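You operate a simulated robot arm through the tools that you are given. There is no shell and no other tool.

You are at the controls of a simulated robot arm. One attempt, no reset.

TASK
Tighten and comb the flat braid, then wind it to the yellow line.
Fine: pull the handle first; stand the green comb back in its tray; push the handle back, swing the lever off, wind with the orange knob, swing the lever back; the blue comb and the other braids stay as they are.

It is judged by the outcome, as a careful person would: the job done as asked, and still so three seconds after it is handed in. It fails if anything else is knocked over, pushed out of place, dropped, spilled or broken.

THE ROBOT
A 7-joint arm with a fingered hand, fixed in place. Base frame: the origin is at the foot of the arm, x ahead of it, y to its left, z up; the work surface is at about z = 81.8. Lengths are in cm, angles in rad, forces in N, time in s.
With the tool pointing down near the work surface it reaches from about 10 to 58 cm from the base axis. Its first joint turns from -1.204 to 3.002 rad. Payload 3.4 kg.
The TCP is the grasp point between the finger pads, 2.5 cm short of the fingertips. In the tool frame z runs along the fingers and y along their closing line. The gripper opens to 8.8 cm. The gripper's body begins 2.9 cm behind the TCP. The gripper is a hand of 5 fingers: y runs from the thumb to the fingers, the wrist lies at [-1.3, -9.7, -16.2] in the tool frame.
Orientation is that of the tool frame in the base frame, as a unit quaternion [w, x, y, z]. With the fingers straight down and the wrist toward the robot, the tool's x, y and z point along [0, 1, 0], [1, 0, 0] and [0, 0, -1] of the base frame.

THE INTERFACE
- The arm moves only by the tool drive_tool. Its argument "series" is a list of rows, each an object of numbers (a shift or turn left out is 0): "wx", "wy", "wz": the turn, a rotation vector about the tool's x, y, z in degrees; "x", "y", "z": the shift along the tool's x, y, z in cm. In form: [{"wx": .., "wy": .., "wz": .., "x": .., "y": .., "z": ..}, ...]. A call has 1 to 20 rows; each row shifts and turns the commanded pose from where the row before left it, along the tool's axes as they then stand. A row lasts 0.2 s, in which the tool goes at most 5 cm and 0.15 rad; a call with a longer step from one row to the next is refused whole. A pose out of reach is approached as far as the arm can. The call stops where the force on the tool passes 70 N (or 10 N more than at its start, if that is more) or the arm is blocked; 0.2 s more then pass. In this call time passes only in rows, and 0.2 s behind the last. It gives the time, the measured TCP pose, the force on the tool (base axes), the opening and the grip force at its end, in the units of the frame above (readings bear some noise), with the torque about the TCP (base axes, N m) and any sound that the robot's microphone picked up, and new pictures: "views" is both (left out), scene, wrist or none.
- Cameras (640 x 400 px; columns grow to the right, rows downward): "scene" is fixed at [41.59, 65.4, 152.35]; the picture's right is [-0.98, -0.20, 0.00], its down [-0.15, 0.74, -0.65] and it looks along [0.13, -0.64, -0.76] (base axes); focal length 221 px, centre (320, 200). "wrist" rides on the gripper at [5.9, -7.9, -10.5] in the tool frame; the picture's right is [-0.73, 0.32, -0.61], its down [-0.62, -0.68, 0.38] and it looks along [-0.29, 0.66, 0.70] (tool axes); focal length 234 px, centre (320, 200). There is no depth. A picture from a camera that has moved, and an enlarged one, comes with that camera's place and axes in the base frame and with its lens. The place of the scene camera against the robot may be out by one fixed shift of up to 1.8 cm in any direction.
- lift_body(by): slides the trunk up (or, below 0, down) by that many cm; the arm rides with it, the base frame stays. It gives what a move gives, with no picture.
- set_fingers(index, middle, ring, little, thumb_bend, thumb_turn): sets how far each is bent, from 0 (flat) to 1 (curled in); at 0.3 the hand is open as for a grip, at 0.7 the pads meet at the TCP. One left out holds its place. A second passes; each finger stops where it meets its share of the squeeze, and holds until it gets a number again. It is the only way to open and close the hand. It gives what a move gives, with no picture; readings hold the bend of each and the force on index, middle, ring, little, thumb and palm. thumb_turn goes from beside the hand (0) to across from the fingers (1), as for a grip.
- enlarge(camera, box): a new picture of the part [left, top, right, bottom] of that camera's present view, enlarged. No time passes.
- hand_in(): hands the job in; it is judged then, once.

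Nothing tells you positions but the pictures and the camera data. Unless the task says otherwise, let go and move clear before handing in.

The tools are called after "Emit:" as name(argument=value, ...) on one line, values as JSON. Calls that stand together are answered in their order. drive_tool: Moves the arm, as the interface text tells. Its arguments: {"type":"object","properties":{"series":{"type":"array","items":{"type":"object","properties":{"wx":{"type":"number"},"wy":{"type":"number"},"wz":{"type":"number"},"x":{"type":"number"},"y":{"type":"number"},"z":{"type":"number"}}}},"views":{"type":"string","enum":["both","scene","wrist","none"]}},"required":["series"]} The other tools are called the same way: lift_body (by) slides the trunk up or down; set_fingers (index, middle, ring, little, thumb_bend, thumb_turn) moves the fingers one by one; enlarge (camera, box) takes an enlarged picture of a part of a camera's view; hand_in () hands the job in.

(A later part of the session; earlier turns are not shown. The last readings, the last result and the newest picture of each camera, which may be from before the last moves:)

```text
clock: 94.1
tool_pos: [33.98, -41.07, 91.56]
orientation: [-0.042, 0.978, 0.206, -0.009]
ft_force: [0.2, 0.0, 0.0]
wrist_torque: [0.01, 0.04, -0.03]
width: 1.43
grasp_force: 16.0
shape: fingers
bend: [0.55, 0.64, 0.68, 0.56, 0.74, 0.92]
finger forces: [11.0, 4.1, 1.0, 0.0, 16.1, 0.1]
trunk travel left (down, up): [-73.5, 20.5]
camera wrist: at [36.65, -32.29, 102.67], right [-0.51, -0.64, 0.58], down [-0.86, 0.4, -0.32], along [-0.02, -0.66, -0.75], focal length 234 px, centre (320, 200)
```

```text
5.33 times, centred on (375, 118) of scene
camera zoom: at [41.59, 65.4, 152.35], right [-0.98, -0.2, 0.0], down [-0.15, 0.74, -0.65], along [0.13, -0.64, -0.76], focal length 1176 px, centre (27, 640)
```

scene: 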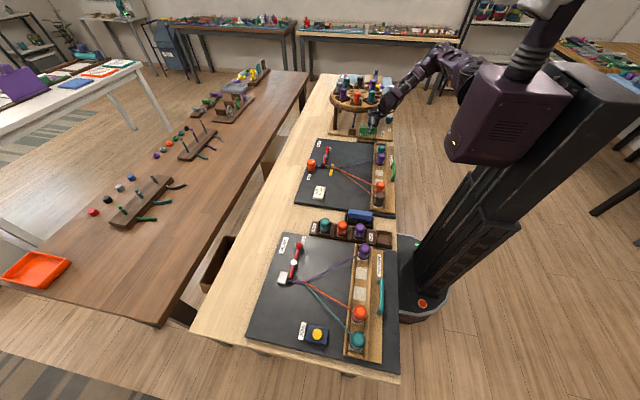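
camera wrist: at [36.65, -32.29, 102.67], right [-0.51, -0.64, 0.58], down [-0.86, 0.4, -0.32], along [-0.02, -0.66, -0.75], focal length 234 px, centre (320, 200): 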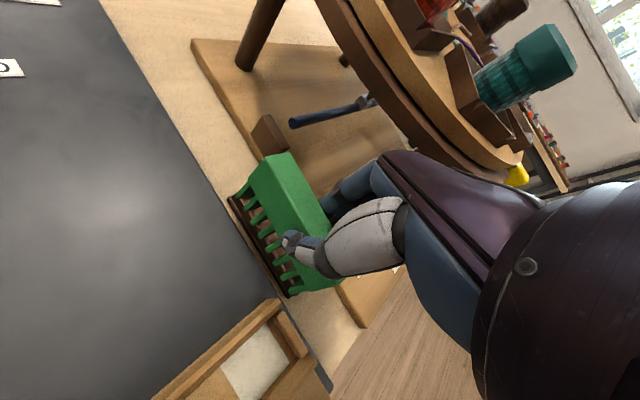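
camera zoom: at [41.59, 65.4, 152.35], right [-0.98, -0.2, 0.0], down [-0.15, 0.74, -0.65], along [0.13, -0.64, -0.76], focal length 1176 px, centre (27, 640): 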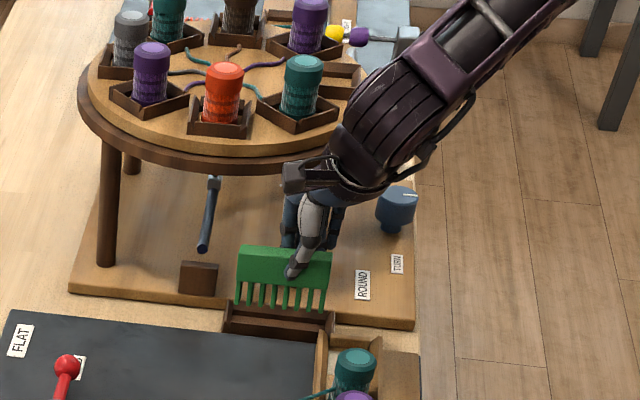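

Emit:
drive_tool(series=[{"x": -0.45, "y": 0.65, "z": -0.05}, {"x": -0.45, "y": 0.65, "z": -0.05}], views="none")

Emit:
drive_tool(series=[{"x": -0.4, "y": 0.63, "z": -0.05}], views="both")

Emit:
enlarge(camera="wrist", box=[200, 110, 420, 310])

Emit:
enlarge(camera="scene", box=[335, 80, 415, 155])

```text
clock: 94.7
tool_pos: [33.82, -42.35, 91.47]
orientation: [-0.042, 0.978, 0.206, -0.009]
ft_force: [0.1, 0.1, -1.1]
wrist_torque: [0.02, 0.01, 0.03]
width: 1.41
grasp_force: 16.8
shape: fingers
bend: [0.55, 0.64, 0.68, 0.56, 0.74, 0.92]
finger forces: [11.1, 4.1, 1.0, 0.1, 16.1, 0.0]
trunk travel left (down, up): [-73.5, 20.5]
```

```text
clock: 95.1
tool_pos: [33.59, -43.21, 91.47]
orientation: [-0.042, 0.978, 0.207, -0.009]
ft_force: [0.1, -1.0, -0.6]
wrist_torque: [0.0, -0.02, -0.03]
width: 1.43
grasp_force: 15.3
shape: fingers
bend: [0.55, 0.64, 0.68, 0.56, 0.74, 0.92]
finger forces: [11.1, 4.1, 1.1, 0.1, 16.1, 0.0]
trunk travel left (down, up): [-73.5, 20.5]
camera wrist: at [36.26, -34.39, 102.67], right [-0.51, -0.63, 0.58], down [-0.86, 0.4, -0.32], along [-0.03, -0.66, -0.75], focal length 234 px, centre (320, 200)
```

scene: 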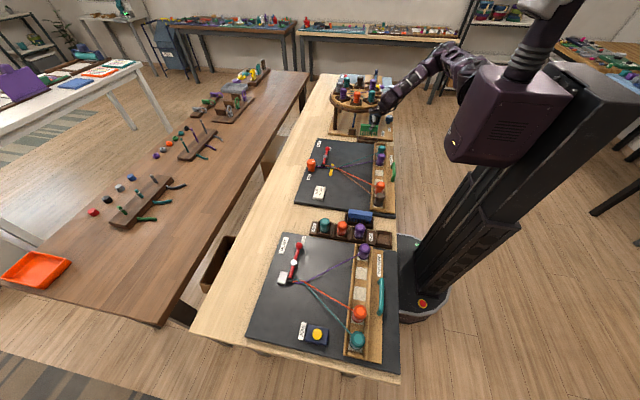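
wrist: 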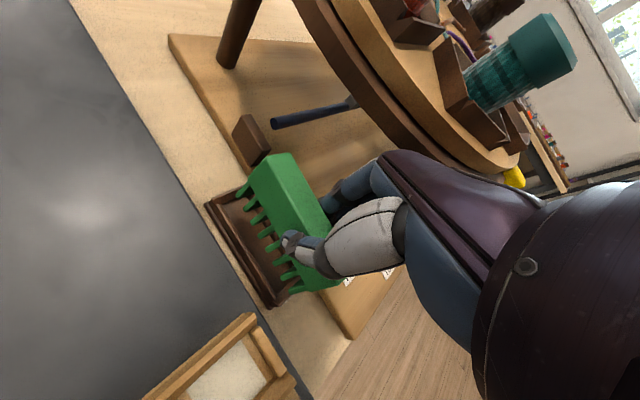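

```text
2.00 times, centred on (310, 210) of wrist
camera zoom: at [36.26, -34.39, 102.67], right [-0.51, -0.63, 0.58], down [-0.86, 0.4, -0.32], along [-0.03, -0.66, -0.75], focal length 468 px, centre (340, 180)
```

zoom: 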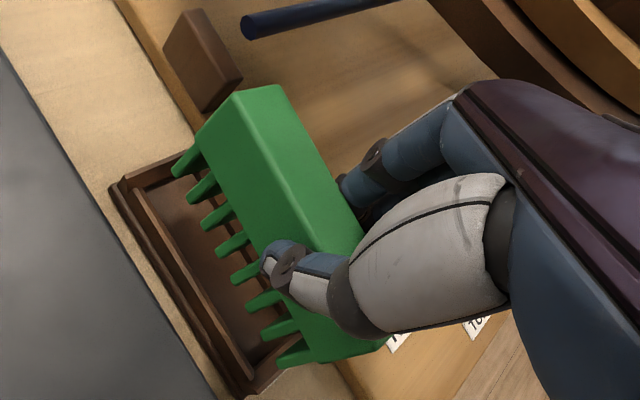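

```text
5.33 times, centred on (375, 118) of scene
camera zoom: at [41.59, 65.4, 152.35], right [-0.98, -0.2, 0.0], down [-0.15, 0.74, -0.65], along [0.13, -0.64, -0.76], focal length 1176 px, centre (27, 640)
```

zoom: 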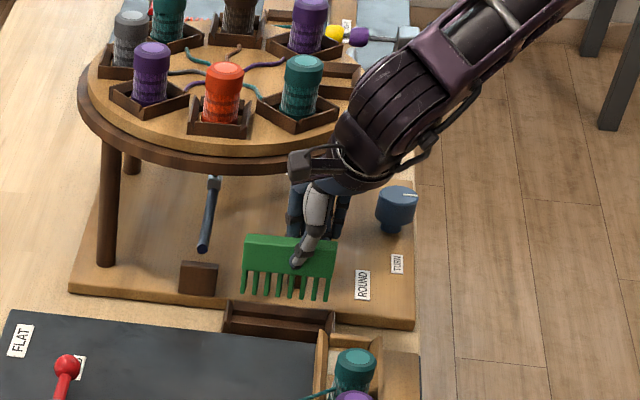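

The tray is clearly visible beneath the comb; it needs about 0.2 cm of shift each way. I'll adjust and lower in small steps, watching for first contact.

Emit:
drive_tool(series=[{"x": 0.27, "y": -0.1}, {"y": 0.07, "z": 0.8}, {"y": 0.07, "z": 0.7}], views="wrist")

Emit:
enlarge(camera="wrist", box=[200, 110, 420, 310])

```text
clock: 95.9
tool_pos: [33.87, -42.92, 90.0]
orientation: [-0.041, 0.978, 0.206, -0.01]
ft_force: [0.2, 0.8, -0.8]
wrist_torque: [-0.01, 0.02, -0.01]
width: 1.43
grasp_force: 16.7
shape: fingers
bend: [0.55, 0.64, 0.68, 0.56, 0.74, 0.92]
finger forces: [11.0, 4.1, 1.1, 0.1, 16.2, 0.1]
trunk travel left (down, up): [-73.5, 20.5]
camera wrist: at [36.5, -34.15, 101.17], right [-0.51, -0.63, 0.58], down [-0.86, 0.4, -0.32], along [-0.03, -0.66, -0.75], focal length 234 px, centre (320, 200)
```

wrist: 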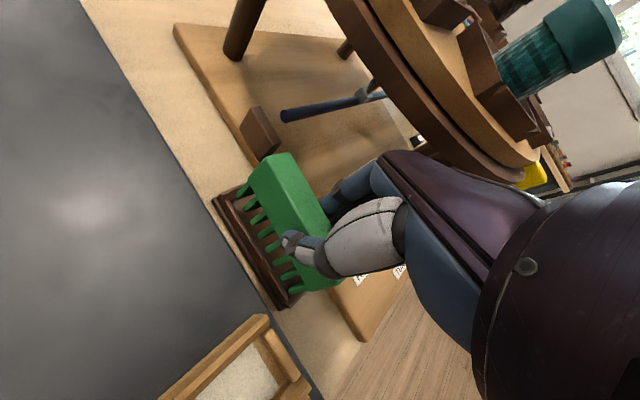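

```text
2.00 times, centred on (310, 210) of wrist
camera zoom: at [36.5, -34.15, 101.17], right [-0.51, -0.63, 0.58], down [-0.86, 0.4, -0.32], along [-0.03, -0.66, -0.75], focal length 468 px, centre (340, 180)
```

zoom: 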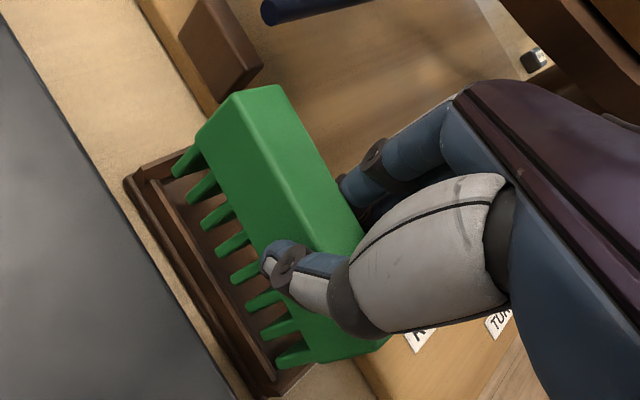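

Emit:
drive_tool(series=[{"y": 0.06, "z": 0.7}], views="none")

Emit:
drive_tool(series=[{"y": 0.05, "z": 0.5}], views="wrist")

Emit:
enlarge(camera="wrist", box=[200, 130, 360, 310])

Emit:
enlarge(camera="scene", box=[345, 95, 405, 150])

```text
clock: 96.3
tool_pos: [33.77, -42.83, 89.25]
orientation: [-0.042, 0.978, 0.206, -0.009]
ft_force: [-0.2, 0.4, -0.9]
wrist_torque: [-0.01, 0.03, 0.02]
width: 1.44
grasp_force: 15.9
shape: fingers
bend: [0.55, 0.64, 0.68, 0.56, 0.74, 0.92]
finger forces: [11.1, 4.1, 1.1, 0.0, 16.2, 0.0]
trunk travel left (down, up): [-73.5, 20.5]
```

```text
clock: 96.7
tool_pos: [33.82, -42.89, 88.77]
orientation: [-0.041, 0.978, 0.206, -0.009]
ft_force: [-1.0, -0.5, -0.6]
wrist_torque: [0.02, 0.02, -0.01]
width: 1.44
grasp_force: 16.2
shape: fingers
bend: [0.55, 0.64, 0.68, 0.56, 0.74, 0.92]
finger forces: [11.1, 4.1, 1.1, 0.0, 16.2, 0.0]
trunk travel left (down, up): [-73.5, 20.5]
camera wrist: at [36.58, -34.17, 99.97], right [-0.51, -0.63, 0.58], down [-0.86, 0.4, -0.32], along [-0.03, -0.66, -0.75], focal length 234 px, centre (320, 200)
```

wrist: 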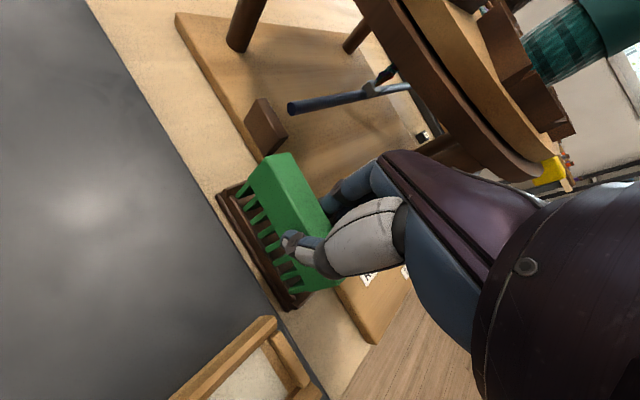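

```text
2.22 times, centred on (280, 220) of wrist
camera zoom: at [36.58, -34.17, 99.97], right [-0.51, -0.63, 0.58], down [-0.86, 0.4, -0.32], along [-0.03, -0.66, -0.75], focal length 520 px, centre (409, 156)
```

zoom: 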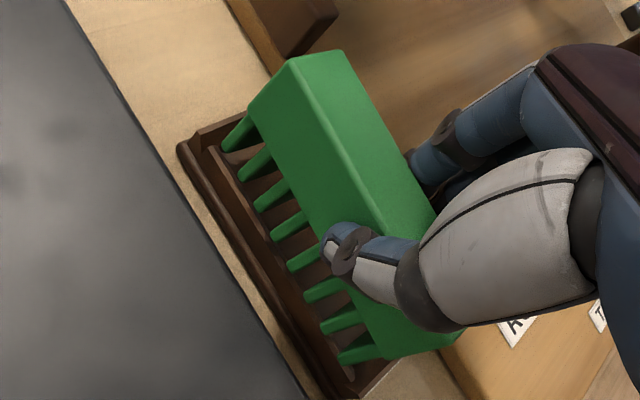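

```text
7.27 times, centred on (375, 122) of scene
camera zoom: at [41.59, 65.4, 152.35], right [-0.98, -0.2, 0.0], down [-0.15, 0.74, -0.65], along [0.13, -0.64, -0.76], focal length 1604 px, centre (-80, 764)
```

zoom: 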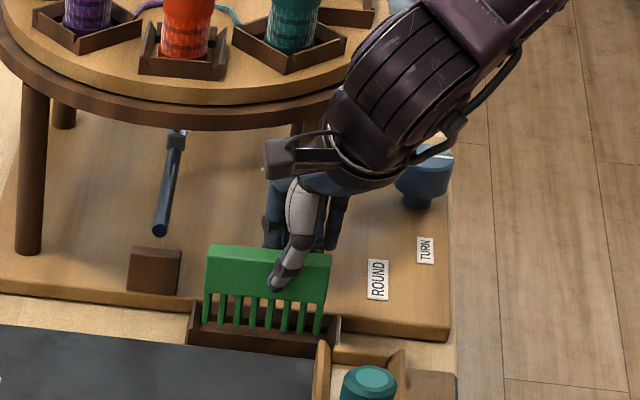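

Emit:
drive_tool(series=[{"x": -0.47, "y": 0.45, "z": -0.1}], views="none")

Emit:
drive_tool(series=[{"y": 0.05, "z": 0.5}], views="wrist")

Emit:
enlarge(camera="wrist", box=[200, 130, 360, 310])

Emit:
enlarge(camera="scene", box=[350, 105, 395, 145])

```text
clock: 97.1
tool_pos: [33.54, -43.46, 88.87]
orientation: [-0.042, 0.978, 0.206, -0.009]
ft_force: [-1.0, 0.1, 0.3]
wrist_torque: [0.01, 0.01, 0.0]
width: 1.46
grasp_force: 16.2
shape: fingers
bend: [0.55, 0.64, 0.68, 0.56, 0.74, 0.92]
finger forces: [11.0, 4.1, 1.2, 0.0, 16.0, 0.1]
trunk travel left (down, up): [-73.5, 20.5]
```

```text
clock: 97.5
tool_pos: [33.6, -43.44, 88.32]
orientation: [-0.042, 0.978, 0.206, -0.01]
ft_force: [-0.1, -0.6, -1.0]
wrist_torque: [0.03, 0.02, 0.01]
width: 1.45
grasp_force: 16.1
shape: fingers
bend: [0.55, 0.64, 0.68, 0.56, 0.74, 0.92]
finger forces: [11.0, 4.1, 1.1, 0.1, 16.1, 0.1]
trunk travel left (down, up): [-73.5, 20.5]
camera wrist: at [36.29, -34.74, 99.56], right [-0.51, -0.63, 0.58], down [-0.86, 0.4, -0.32], along [-0.02, -0.66, -0.75], focal length 234 px, centre (320, 200)
```

wrist: 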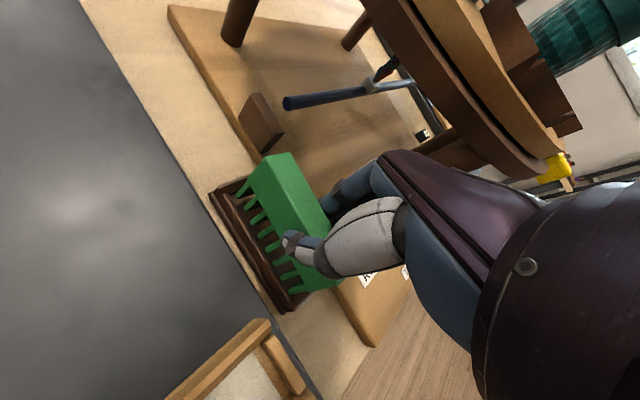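

```text
2.22 times, centred on (280, 220) of wrist
camera zoom: at [36.29, -34.74, 99.56], right [-0.51, -0.63, 0.58], down [-0.86, 0.4, -0.32], along [-0.02, -0.66, -0.75], focal length 520 px, centre (409, 156)
```

zoom: 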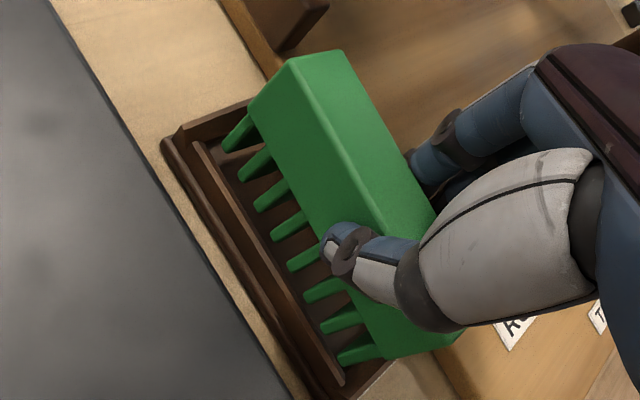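

```text
10.00 times, centred on (372, 125) of scene
camera zoom: at [41.59, 65.4, 152.35], right [-0.98, -0.2, 0.0], down [-0.15, 0.74, -0.65], along [0.13, -0.64, -0.76], focal length 2206 px, centre (-205, 950)
```

zoom: 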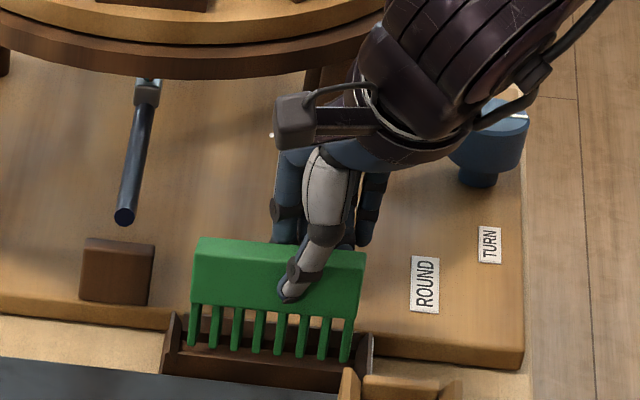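

Emit:
drive_tool(series=[{"y": 0.04, "z": 0.4}], views="none")

Emit:
drive_tool(series=[{"y": 0.03, "z": 0.3}], views="none")

Emit:
drive_tool(series=[{"y": 0.03, "z": 0.25}], views="wrist")

Emit:
enlarge(camera="wrist", box=[200, 130, 360, 310])

Emit:
enlarge(camera="scene", box=[350, 105, 395, 145])

```text
clock: 97.9
tool_pos: [33.67, -43.54, 87.98]
orientation: [-0.042, 0.978, 0.205, -0.009]
ft_force: [0.1, -0.3, -1.1]
wrist_torque: [0.03, 0.01, -0.02]
width: 1.45
grasp_force: 15.9
shape: fingers
bend: [0.55, 0.64, 0.68, 0.56, 0.74, 0.92]
finger forces: [10.9, 4.1, 1.1, 0.1, 16.1, 0.0]
trunk travel left (down, up): [-73.5, 20.5]
```

```text
clock: 98.3
tool_pos: [33.58, -43.52, 87.68]
orientation: [-0.042, 0.978, 0.205, -0.008]
ft_force: [0.8, -1.3, 0.1]
wrist_torque: [-0.07, 0.01, 0.06]
width: 1.45
grasp_force: 16.1
shape: fingers
bend: [0.55, 0.64, 0.68, 0.56, 0.74, 0.92]
finger forces: [10.8, 4.7, 1.5, 0.0, 16.1, 0.0]
trunk travel left (down, up): [-73.5, 20.5]
```

```text
clock: 98.7
tool_pos: [33.65, -43.73, 87.41]
orientation: [-0.04, 0.978, 0.205, -0.008]
ft_force: [-0.1, -3.6, 3.7]
wrist_torque: [-0.15, 0.03, 0.03]
width: 1.43
grasp_force: 17.3
shape: fingers
bend: [0.55, 0.63, 0.68, 0.56, 0.74, 0.92]
finger forces: [11.0, 5.5, 1.9, 0.0, 15.6, 0.0]
trunk travel left (down, up): [-73.5, 20.5]
camera wrist: at [36.28, -34.85, 98.62], right [-0.51, -0.63, 0.58], down [-0.86, 0.4, -0.33], along [-0.03, -0.66, -0.75], focal length 234 px, centre (320, 200)
```

wrist: 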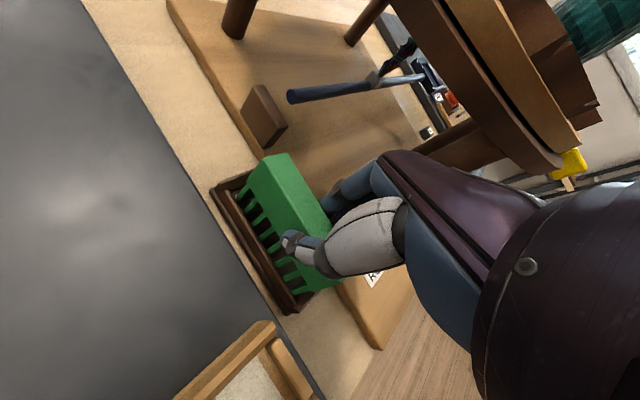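

```text
2.22 times, centred on (280, 220) of wrist
camera zoom: at [36.28, -34.85, 98.62], right [-0.51, -0.63, 0.58], down [-0.86, 0.4, -0.33], along [-0.03, -0.66, -0.75], focal length 520 px, centre (409, 156)
```

zoom: 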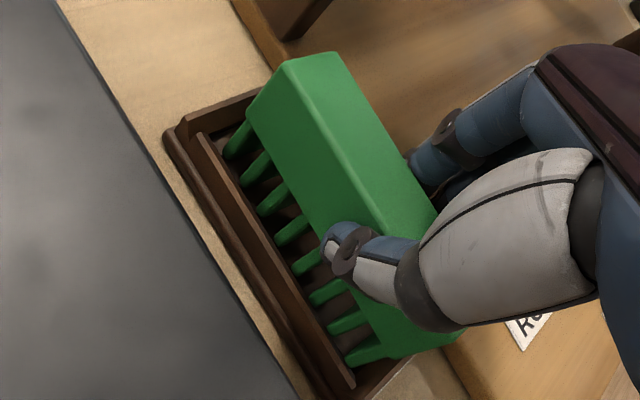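

```text
10.00 times, centred on (372, 125) of scene
camera zoom: at [41.59, 65.4, 152.35], right [-0.98, -0.2, 0.0], down [-0.15, 0.74, -0.65], along [0.13, -0.64, -0.76], focal length 2206 px, centre (-205, 950)
```

zoom: 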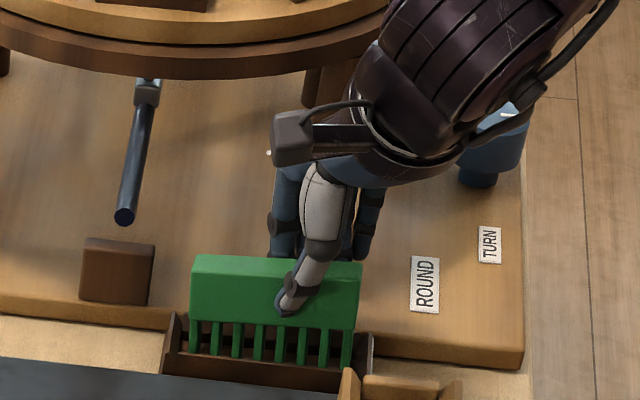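

The comb's top is at its original height in the scene view and its teeth are inside the tray on the floor (light contact felt). I'll release it gently.

Emit:
set_fingers(index=0.51, middle=0.56, ring=0.6, little=0.5, thumb_bend=0.68)

Emit:
enlarge(camera="wrist", box=[200, 130, 360, 310])

Emit:
enlarge(camera="scene", box=[350, 105, 395, 145])

```text
clock: 99.7
tool_pos: [33.61, -43.52, 87.5]
orientation: [-0.042, 0.978, 0.206, -0.009]
ft_force: [0.4, 0.4, -0.1]
wrist_torque: [0.01, -0.02, -0.01]
width: 2.16
grasp_force: 0.4
shape: fingers
bend: [0.51, 0.56, 0.6, 0.5, 0.68, 0.97]
finger forces: [0.1, 0.1, 0.1, 0.0, 0.2, 0.0]
trunk travel left (down, up): [-73.5, 20.5]
```

```text
2.22 times, centred on (280, 220) of wrist
camera zoom: at [36.3, -34.79, 98.59], right [-0.51, -0.63, 0.58], down [-0.86, 0.4, -0.32], along [-0.03, -0.66, -0.75], focal length 520 px, centre (409, 156)
```

zoom: 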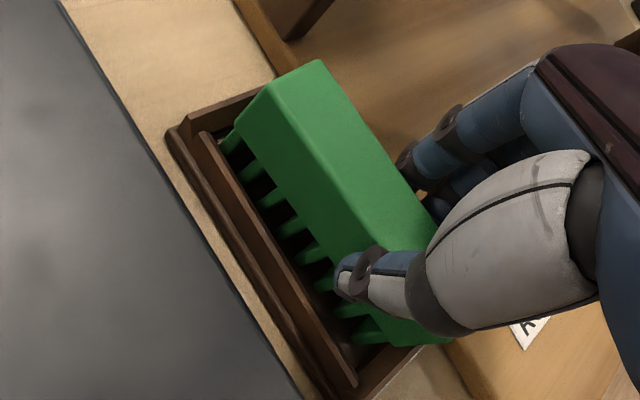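

```text
10.00 times, centred on (372, 125) of scene
camera zoom: at [41.59, 65.4, 152.35], right [-0.98, -0.2, 0.0], down [-0.15, 0.74, -0.65], along [0.13, -0.64, -0.76], focal length 2206 px, centre (-205, 950)
```

zoom: 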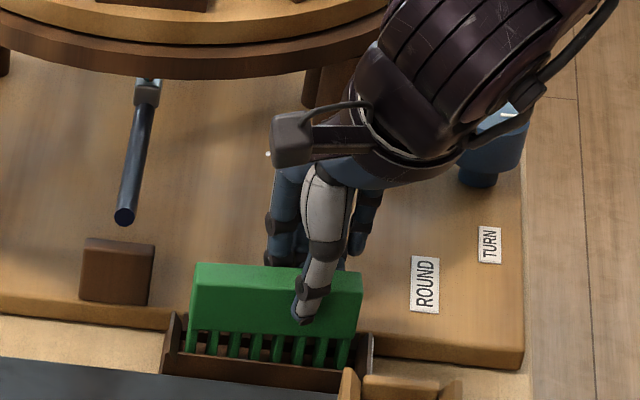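

Emit:
set_fingers(index=0.42, middle=0.42, ring=0.45, little=0.45, thumb_bend=0.45)

Emit:
enlarge(camera="wrist", box=[200, 110, 420, 310])

Emit:
enlarge(camera="scene", box=[350, 105, 395, 145])

```text
clock: 100.7
tool_pos: [33.78, -43.45, 87.32]
orientation: [-0.042, 0.978, 0.206, -0.009]
ft_force: [-0.1, 0.7, 0.2]
wrist_torque: [-0.01, 0.0, 0.0]
width: 5.54
grasp_force: 0.0
shape: fingers
bend: [0.42, 0.42, 0.45, 0.45, 0.45, 0.97]
finger forces: [0.0, 0.0, 0.1, 0.0, 0.0, 0.0]
trunk travel left (down, up): [-73.5, 20.5]
```

```text
2.00 times, centred on (310, 210) of wrist
camera zoom: at [36.29, -34.79, 98.6], right [-0.51, -0.63, 0.58], down [-0.86, 0.4, -0.32], along [-0.03, -0.66, -0.75], focal length 468 px, centre (340, 180)
```

zoom: 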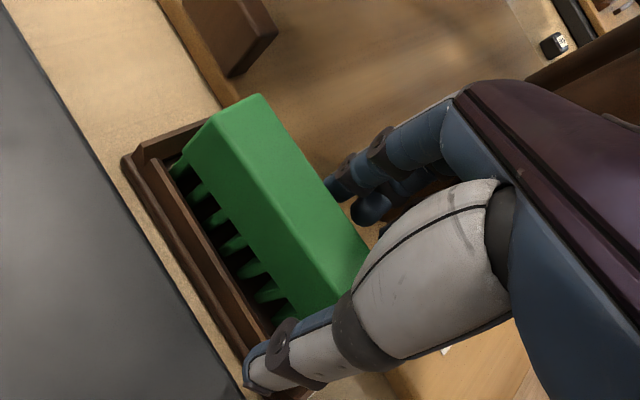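

```text
10.00 times, centred on (372, 125) of scene
camera zoom: at [41.59, 65.4, 152.35], right [-0.98, -0.2, 0.0], down [-0.15, 0.74, -0.65], along [0.13, -0.64, -0.76], focal length 2206 px, centre (-205, 950)
```

zoom: 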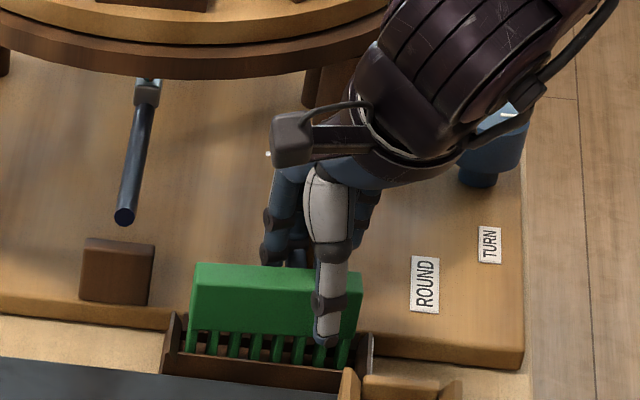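

The comb stands upright and parallel in its tray. I'll lift the hand straight up clear of it, then back away toward the board.

Emit:
drive_tool(series=[{"y": -0.09, "z": -1.0}, {"y": -0.12, "z": -1.4}, {"y": -0.12, "z": -1.4}, {"y": -0.12, "z": -1.4}], views="scene")

Emit:
enlarge(camera="scene", box=[335, 80, 415, 155])

```text
clock: 101.7
tool_pos: [33.71, -43.54, 92.76]
orientation: [-0.041, 0.978, 0.206, -0.008]
ft_force: [-0.6, -0.2, 0.6]
wrist_torque: [0.0, -0.01, -0.04]
width: 5.54
grasp_force: 0.1
shape: fingers
bend: [0.42, 0.42, 0.45, 0.45, 0.45, 0.97]
finger forces: [0.1, 0.0, 0.0, 0.0, 0.0, 0.0]
trunk travel left (down, up): [-73.5, 20.5]
```

scene: 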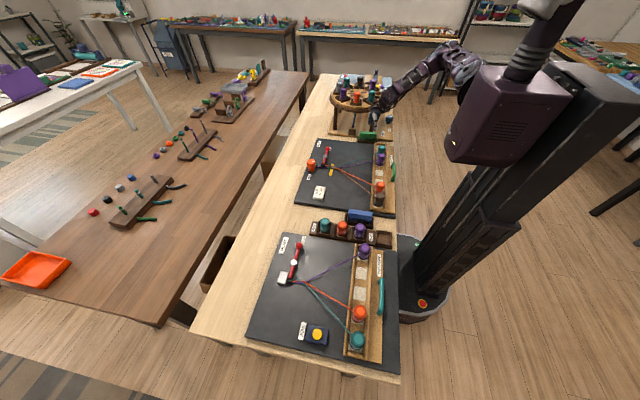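

```text
5.33 times, centred on (375, 118) of scene
camera zoom: at [41.59, 65.4, 152.35], right [-0.98, -0.2, 0.0], down [-0.15, 0.74, -0.65], along [0.13, -0.64, -0.76], focal length 1176 px, centre (27, 640)
```

zoom: 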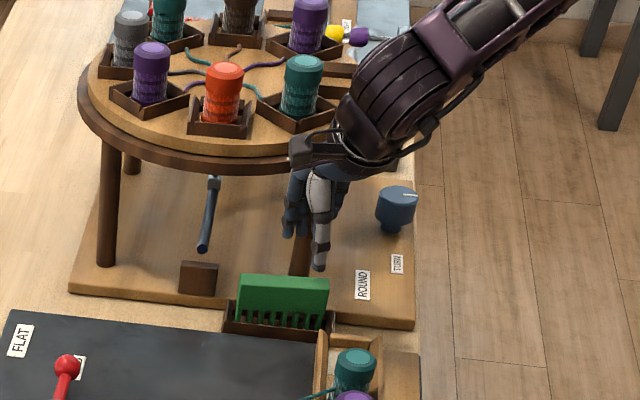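

Emit:
drive_tool(series=[{"x": 1.8, "y": -2.1, "z": -0.8}, {"x": 1.8, "y": -2.1, "z": -0.8}, {"x": 1.8, "y": -2.1, "z": -0.8}, {"x": 1.8, "y": -2.1, "z": -0.8}], views="none")

Emit:
drive_tool(series=[{"wz": -8}, {"wz": -8}, {"wz": -8}, {"wz": -8}, {"wz": -8}, {"wz": -8}, {"wz": -8}, {"wz": -8}], views="both")

Emit:
enlarge(camera="scene", box=[290, 60, 410, 135])

```text
clock: 102.7
tool_pos: [36.92, -33.3, 95.93]
orientation: [-0.041, 0.978, 0.205, -0.01]
ft_force: [0.5, -0.2, 0.4]
wrist_torque: [0.02, 0.0, -0.03]
width: 5.54
grasp_force: 0.0
shape: fingers
bend: [0.42, 0.42, 0.45, 0.45, 0.45, 0.98]
finger forces: [0.0, 0.1, 0.0, 0.0, 0.1, 0.0]
out of reach, approached as far as the arm can: row 2
trunk travel left (down, up): [-73.5, 20.5]
```

```text
clock: 104.5
tool_pos: [36.81, -33.75, 95.97]
orientation: [-0.04, 0.719, 0.694, 0.016]
ft_force: [-1.1, -0.1, -0.1]
wrist_torque: [0.01, -0.01, 0.0]
width: 5.56
grasp_force: 0.1
shape: fingers
bend: [0.42, 0.42, 0.45, 0.45, 0.45, 0.98]
finger forces: [0.0, 0.0, 0.0, 0.0, 0.0, 0.0]
trunk travel left (down, up): [-73.5, 20.5]
camera wrist: at [29.61, -28.31, 107.14], right [0.32, -0.78, 0.54], down [-0.72, -0.57, -0.41], along [0.62, -0.26, -0.74], focal length 234 px, centre (320, 200)
```

scene: 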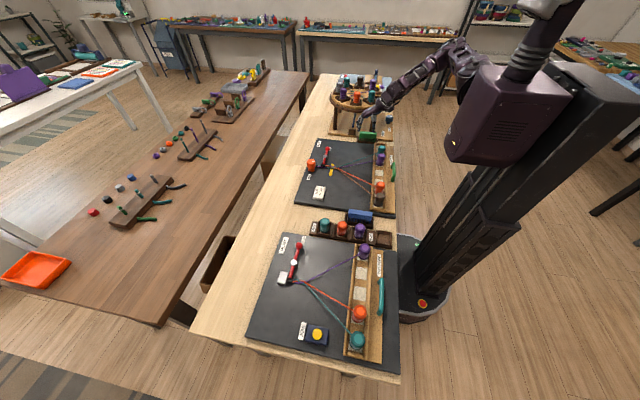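
wrist: 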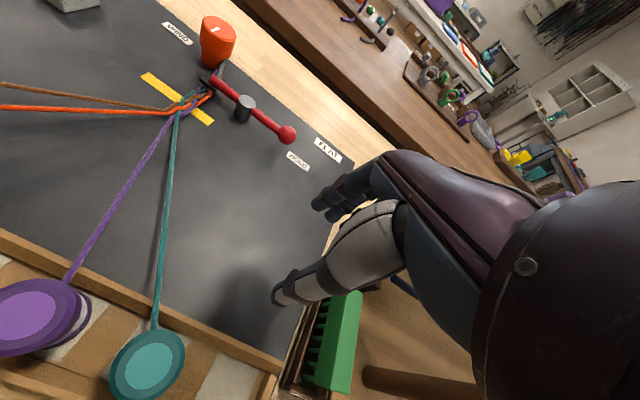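

```text
5.33 times, centred on (350, 98) of scene
camera zoom: at [41.59, 65.4, 152.35], right [-0.98, -0.2, 0.0], down [-0.15, 0.74, -0.65], along [0.13, -0.64, -0.76], focal length 1176 px, centre (160, 747)
```

zoom: 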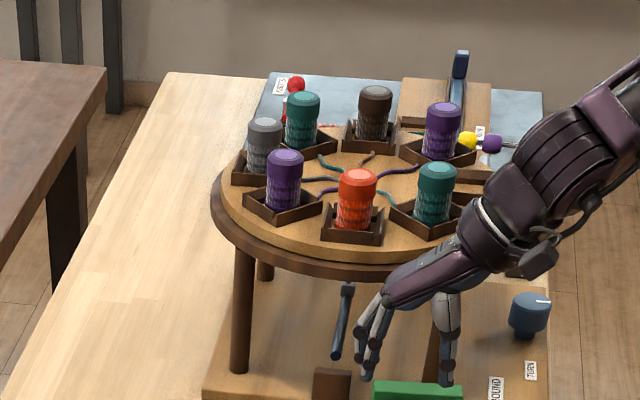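

Everything at the stand is as it was and the comb is home. Next is pushing the handle back: I'll straighten the hand, go over the board, and tilt into the hooking pose again above the handle, which now sits near x≈21.5.

Emit:
drive_tool(series=[{"wx": -2.2, "wy": -4.5, "wz": -2, "z": -1.5}, {"x": 3.4, "y": 0.8, "z": -1}, {"x": 3.4, "y": 0.8, "z": -1}, {"x": 3.4, "y": 0.8, "z": -1}, {"x": 3.4, "y": 0.8, "z": -0.5}, {"x": 3.4, "y": 0.8}], views="none")

Emit:
set_fingers(index=0.5, middle=0.5, ring=0.5, little=0.5, thumb_bend=0.3)

Emit:
drive_tool(series=[{"wx": 7.5}, {"wx": 7.5}, {"wx": 7.5}, {"wx": 7.5}, {"wx": 7.5}, {"wx": 7.5}], views="both")

```text
clock: 105.9
tool_pos: [40.96, -16.63, 100.75]
orientation: [0.002, 0.709, 0.705, -0.001]
ft_force: [-0.5, 0.0, -0.2]
wrist_torque: [0.0, 0.01, 0.01]
width: 5.58
grasp_force: 0.0
shape: fingers
bend: [0.42, 0.42, 0.45, 0.45, 0.45, 0.98]
finger forces: [0.0, 0.1, 0.0, 0.0, 0.0, 0.1]
trunk travel left (down, up): [-73.5, 20.5]
```

```text
clock: 106.9
tool_pos: [40.89, -16.82, 100.74]
orientation: [0.001, 0.708, 0.706, -0.001]
ft_force: [0.3, -0.8, 0.3]
wrist_torque: [0.0, 0.0, -0.01]
width: 6.32
grasp_force: 0.0
shape: fingers
bend: [0.5, 0.5, 0.5, 0.5, 0.3, 0.98]
finger forces: [0.0, 0.0, 0.1, 0.0, 0.0, 0.0]
trunk travel left (down, up): [-73.5, 20.5]
```

```text
clock: 108.3
tool_pos: [40.93, -16.64, 100.86]
orientation: [-0.271, 0.655, 0.651, -0.27]
ft_force: [0.0, 0.3, 1.2]
wrist_torque: [-0.01, -0.04, -0.01]
width: 6.32
grasp_force: 0.0
shape: fingers
bend: [0.5, 0.5, 0.5, 0.5, 0.3, 0.98]
finger forces: [0.0, 0.0, 0.1, 0.1, 0.0, 0.0]
trunk travel left (down, up): [-73.5, 20.5]
camera wrist: at [42.93, -10.8, 113.83], right [0.65, -0.73, 0.2], down [-0.76, -0.62, 0.21], along [-0.03, -0.29, -0.96], focal length 234 px, centre (320, 200)
```

scene: 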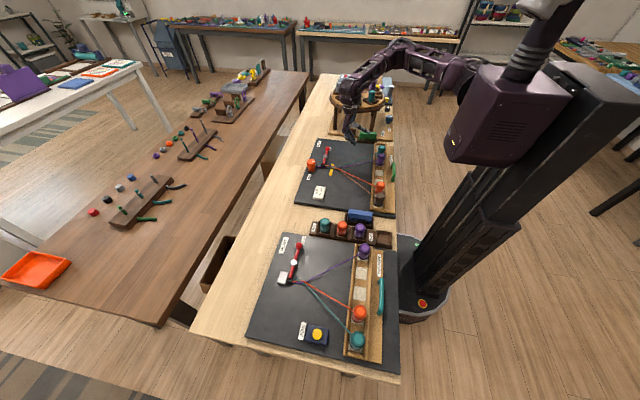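
wrist: 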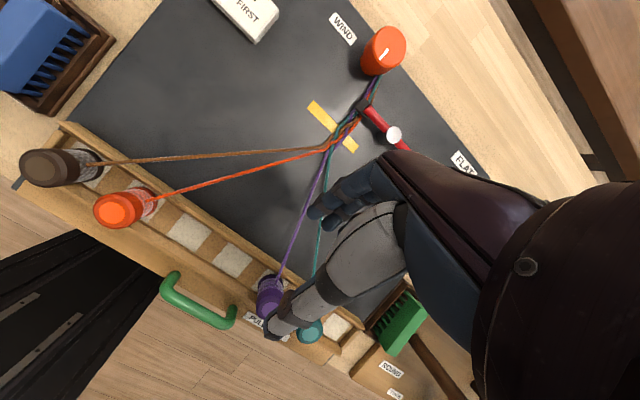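

From this view the handle bar is at x≈21.8, y −12 to −21. I'll move above the gap just beyond it.

Emit:
drive_tool(series=[{"x": 0.6, "y": -1.8, "z": 3.1}, {"x": 0.6, "y": -1.8, "z": 3.1}, {"x": 0.6, "y": -1.8, "z": 3.1}, {"x": 0.6, "y": -1.8, "z": 3.1}, {"x": 0.6, "y": -1.6, "z": 2.9}], views="both")

Emit:
enlarge(camera="wrist", box=[220, 120, 420, 280])

Emit:
enlarge(camera="scene", box=[350, 115, 420, 195])

```text
clock: 109.5
tool_pos: [24.02, -13.64, 96.25]
orientation: [-0.27, 0.656, 0.652, -0.269]
ft_force: [0.3, 0.4, 0.1]
wrist_torque: [0.02, 0.0, 0.03]
width: 6.33
grasp_force: 0.1
shape: fingers
bend: [0.5, 0.5, 0.5, 0.5, 0.3, 0.98]
finger forces: [0.0, 0.1, 0.0, 0.0, 0.1, 0.0]
trunk travel left (down, up): [-73.5, 20.5]
camera wrist: at [25.88, -7.8, 109.27], right [0.65, -0.73, 0.2], down [-0.76, -0.62, 0.21], along [-0.03, -0.29, -0.96], focal length 234 px, centre (320, 200)
```

scene: 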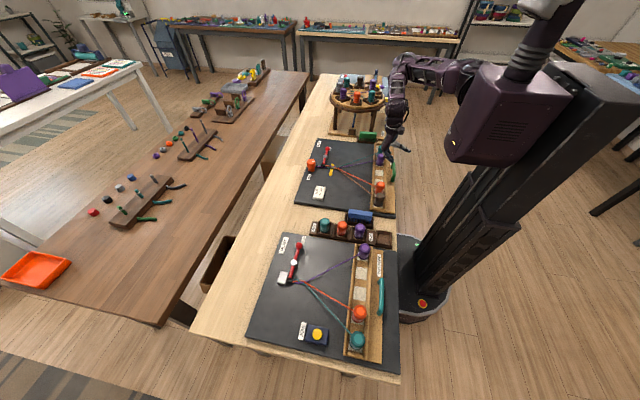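
wrist: 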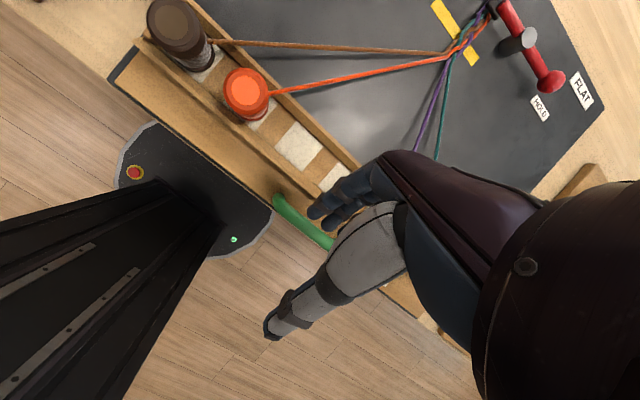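

```text
2.50 times, centred on (320, 200) of wrist
camera zoom: at [25.88, -7.8, 109.27], right [0.65, -0.73, 0.2], down [-0.76, -0.62, 0.21], along [-0.03, -0.29, -0.96], focal length 585 px, centre (320, 200)
```

zoom: 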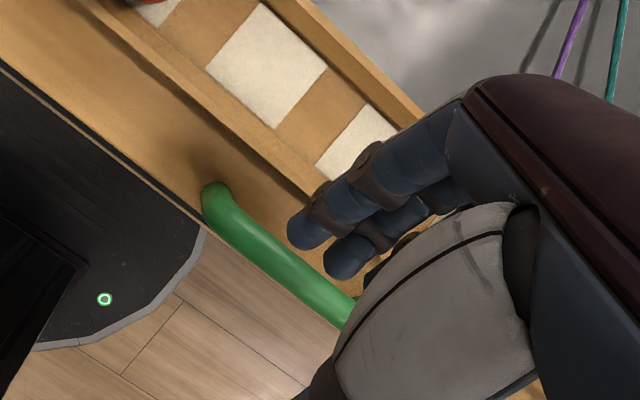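

```text
5.00 times, centred on (385, 155) of scene
camera zoom: at [41.59, 65.4, 152.35], right [-0.98, -0.2, 0.0], down [-0.15, 0.74, -0.65], along [0.13, -0.64, -0.76], focal length 1103 px, centre (-5, 425)
```

zoom: 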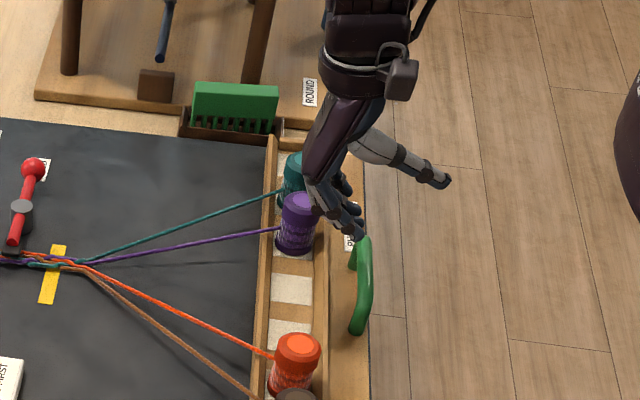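

Emit:
drive_tool(series=[{"y": 1.2, "z": 1.95}, {"y": 1.2, "z": 1.95}], views="none")

Emit:
drive_tool(series=[{"y": 0.6, "z": 0.85}, {"y": 0.55, "z": 0.6}], views="wrist")

Emit:
enlarge(camera="wrist", box=[220, 120, 420, 280])

Emit:
enlarge(camera="scene", box=[350, 115, 420, 195])

```text
clock: 110.1
tool_pos: [22.84, -13.65, 91.96]
orientation: [-0.27, 0.655, 0.652, -0.269]
ft_force: [-0.1, -0.4, 0.3]
wrist_torque: [0.0, 0.0, -0.01]
width: 6.33
grasp_force: 0.0
shape: fingers
bend: [0.5, 0.5, 0.5, 0.5, 0.3, 0.98]
finger forces: [0.0, 0.0, 0.0, 0.0, 0.1, 0.1]
trunk travel left (down, up): [-73.5, 20.5]
```

```text
clock: 110.7
tool_pos: [23.0, -13.73, 89.87]
orientation: [-0.268, 0.656, 0.652, -0.269]
ft_force: [11.1, -2.2, 9.9]
wrist_torque: [-0.14, -0.37, 0.1]
width: 6.33
grasp_force: 7.7
shape: fingers
bend: [0.5, 0.51, 0.5, 0.5, 0.3, 0.98]
finger forces: [0.0, 14.9, 0.0, 0.0, 0.0, 0.1]
trunk travel left (down, up): [-73.5, 20.5]
camera wrist: at [24.94, -7.86, 102.99], right [0.65, -0.73, 0.21], down [-0.76, -0.62, 0.21], along [-0.02, -0.29, -0.96], focal length 234 px, centre (320, 200)
```

wrist: 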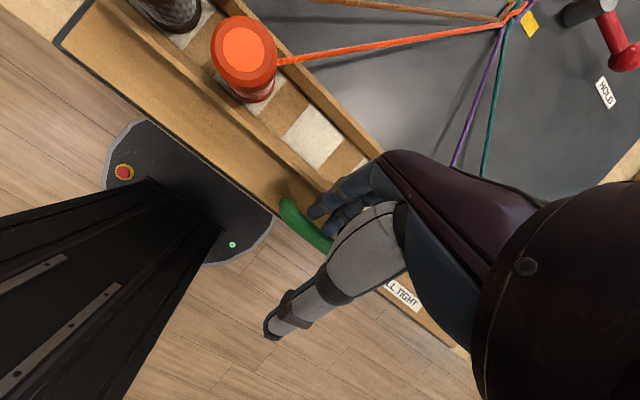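

```text
2.50 times, centred on (320, 200) of wrist
camera zoom: at [24.94, -7.86, 102.99], right [0.65, -0.73, 0.21], down [-0.76, -0.62, 0.21], along [-0.02, -0.29, -0.96], focal length 585 px, centre (320, 200)
```

zoom: 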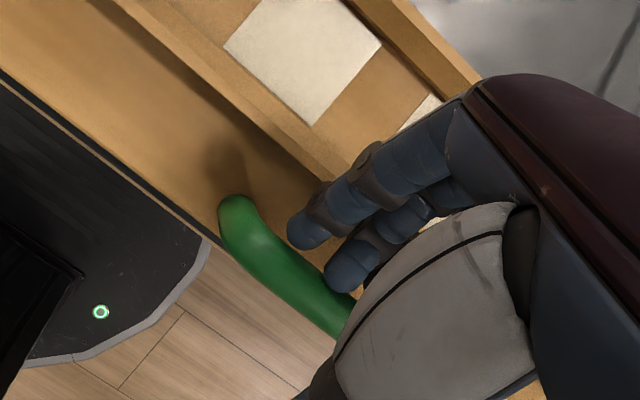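

```text
5.00 times, centred on (385, 155) of scene
camera zoom: at [41.59, 65.4, 152.35], right [-0.98, -0.2, 0.0], down [-0.15, 0.74, -0.65], along [0.13, -0.64, -0.76], focal length 1103 px, centre (-5, 425)
```

zoom: 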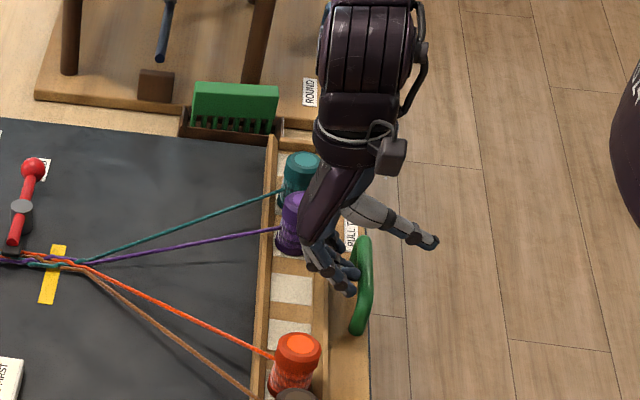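

The middle finger landed on the bar's top, so I lift, move 0.8 cm further forward, and come down again.

Emit:
drive_tool(series=[{"y": -0.6, "z": -0.6}, {"y": 0.6, "z": -0.6}], views="none")

Emit:
drive_tool(series=[{"y": 0.5, "z": 0.5}, {"y": 0.45, "z": 0.45}], views="none")

```text
clock: 111.3
tool_pos: [23.39, -13.68, 90.87]
orientation: [-0.271, 0.655, 0.652, -0.27]
ft_force: [-0.1, 0.0, 0.3]
wrist_torque: [0.03, -0.01, 0.04]
width: 6.35
grasp_force: 0.1
shape: fingers
bend: [0.5, 0.5, 0.5, 0.5, 0.3, 0.98]
finger forces: [0.1, 0.0, 0.1, 0.1, 0.1, 0.0]
trunk travel left (down, up): [-73.5, 20.5]
```

```text
clock: 111.9
tool_pos: [23.5, -13.72, 89.55]
orientation: [-0.271, 0.656, 0.652, -0.269]
ft_force: [0.7, 0.9, 0.7]
wrist_torque: [0.0, 0.01, -0.02]
width: 6.33
grasp_force: 0.0
shape: fingers
bend: [0.5, 0.5, 0.5, 0.5, 0.3, 0.98]
finger forces: [0.1, 0.0, 0.0, 0.0, 0.0, 0.0]
trunk travel left (down, up): [-73.5, 20.5]
```

Emit:
drive_tool(series=[{"y": 0.43, "z": 0.42}], views="none")

Emit:
drive_tool(series=[{"y": 0.43, "z": 0.42}], views="wrist")

Emit:
enlarge(camera="wrist", box=[220, 120, 420, 280])

Emit:
enlarge(camera="scene", box=[350, 115, 420, 195])

```text
clock: 112.3
tool_pos: [23.45, -13.74, 88.87]
orientation: [-0.27, 0.655, 0.652, -0.27]
ft_force: [-0.4, 0.7, -0.1]
wrist_torque: [0.02, 0.0, -0.03]
width: 6.35
grasp_force: 0.0
shape: fingers
bend: [0.5, 0.5, 0.5, 0.5, 0.3, 0.98]
finger forces: [0.0, 0.1, 0.0, 0.0, 0.0, 0.0]
trunk travel left (down, up): [-73.5, 20.5]
```

```text
clock: 112.7
tool_pos: [23.46, -13.83, 88.3]
orientation: [-0.271, 0.655, 0.651, -0.27]
ft_force: [-0.8, -0.2, -0.9]
wrist_torque: [-0.02, 0.0, -0.01]
width: 6.3
grasp_force: 0.0
shape: fingers
bend: [0.5, 0.5, 0.5, 0.5, 0.3, 0.98]
finger forces: [0.0, 0.1, 0.0, 0.0, 0.0, 0.0]
trunk travel left (down, up): [-73.5, 20.5]
camera wrist: at [25.47, -7.9, 101.34], right [0.65, -0.73, 0.2], down [-0.76, -0.62, 0.21], along [-0.03, -0.29, -0.96], focal length 234 px, centre (320, 200)
```

wrist: 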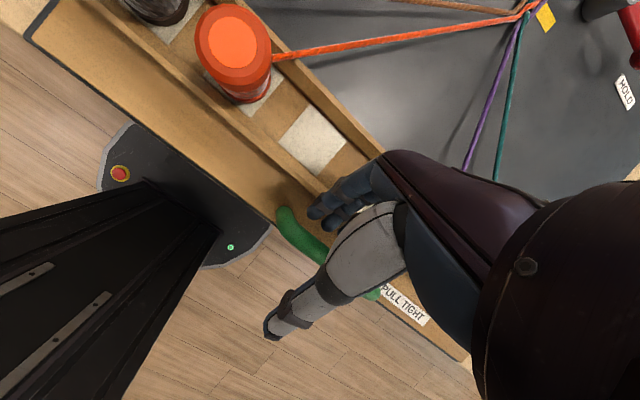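

```text
2.50 times, centred on (320, 200) of wrist
camera zoom: at [25.47, -7.9, 101.34], right [0.65, -0.73, 0.2], down [-0.76, -0.62, 0.21], along [-0.03, -0.29, -0.96], focal length 585 px, centre (320, 200)
```

zoom: 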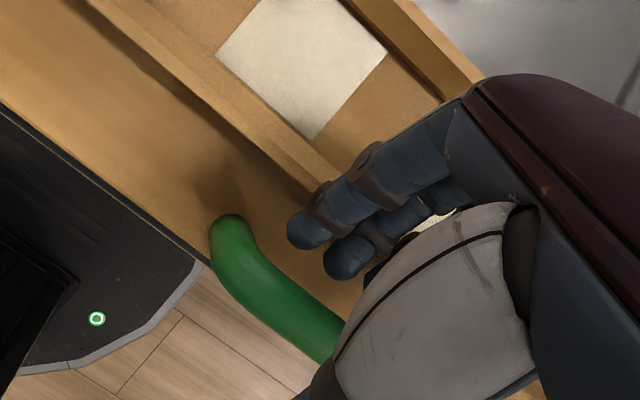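

```text
5.00 times, centred on (385, 155) of scene
camera zoom: at [41.59, 65.4, 152.35], right [-0.98, -0.2, 0.0], down [-0.15, 0.74, -0.65], along [0.13, -0.64, -0.76], focal length 1103 px, centre (-5, 425)
```

zoom: 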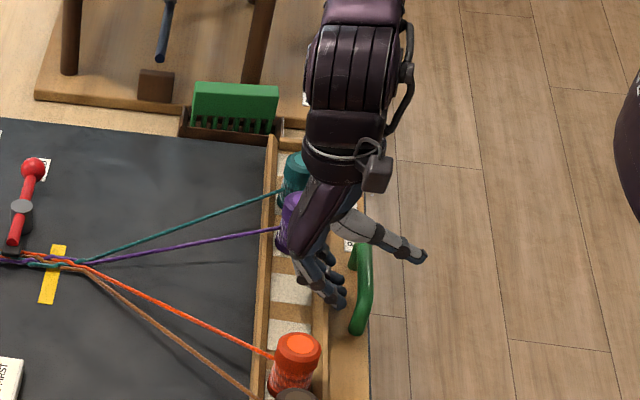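

The fingertips are again in the gap between bar and rack wall. I'll push forward so the carriage goes back, in small steps, watching forces and the view.

Emit:
drive_tool(series=[{"y": 0.5, "z": -0.2}, {"y": 0.4, "z": -0.3}], views="none")

Emit:
drive_tool(series=[{"y": 0.35, "z": -0.35}, {"y": 0.35, "z": -0.35}], views="scene")

Emit:
enlarge(camera="scene", box=[350, 115, 420, 195])

```text
clock: 113.3
tool_pos: [24.47, -13.76, 87.85]
orientation: [-0.27, 0.655, 0.652, -0.269]
ft_force: [-3.0, 0.3, 5.9]
wrist_torque: [-0.04, 0.07, 0.01]
width: 6.02
grasp_force: 2.7
shape: fingers
bend: [0.53, 0.53, 0.52, 0.5, 0.3, 0.98]
finger forces: [1.5, 2.8, 1.3, 0.0, 0.1, 0.1]
trunk travel left (down, up): [-73.5, 20.5]
```

```text
clock: 113.9
tool_pos: [25.49, -13.79, 87.95]
orientation: [-0.27, 0.655, 0.652, -0.27]
ft_force: [-1.7, 1.1, 4.0]
wrist_torque: [0.06, 0.1, -0.01]
width: 5.93
grasp_force: 3.2
shape: fingers
bend: [0.53, 0.53, 0.51, 0.5, 0.3, 0.98]
finger forces: [1.9, 2.9, 1.2, 0.0, 0.1, 0.1]
trunk travel left (down, up): [-73.5, 20.5]
```

scene: 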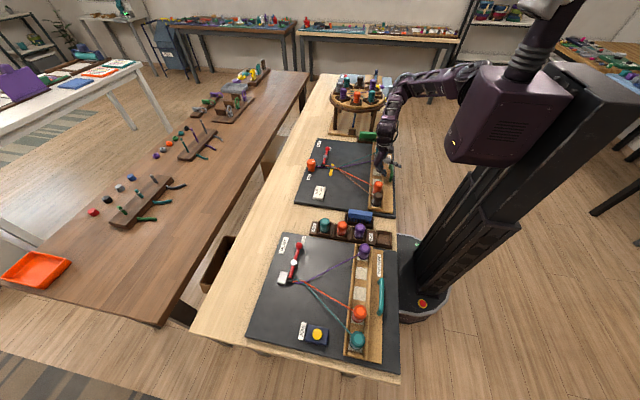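

```text
5.00 times, centred on (385, 155) of scene
camera zoom: at [41.59, 65.4, 152.35], right [-0.98, -0.2, 0.0], down [-0.15, 0.74, -0.65], along [0.13, -0.64, -0.76], focal length 1103 px, centre (-5, 425)
```

zoom: 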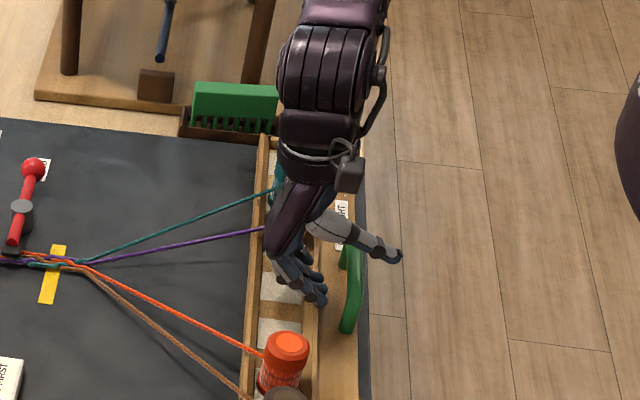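

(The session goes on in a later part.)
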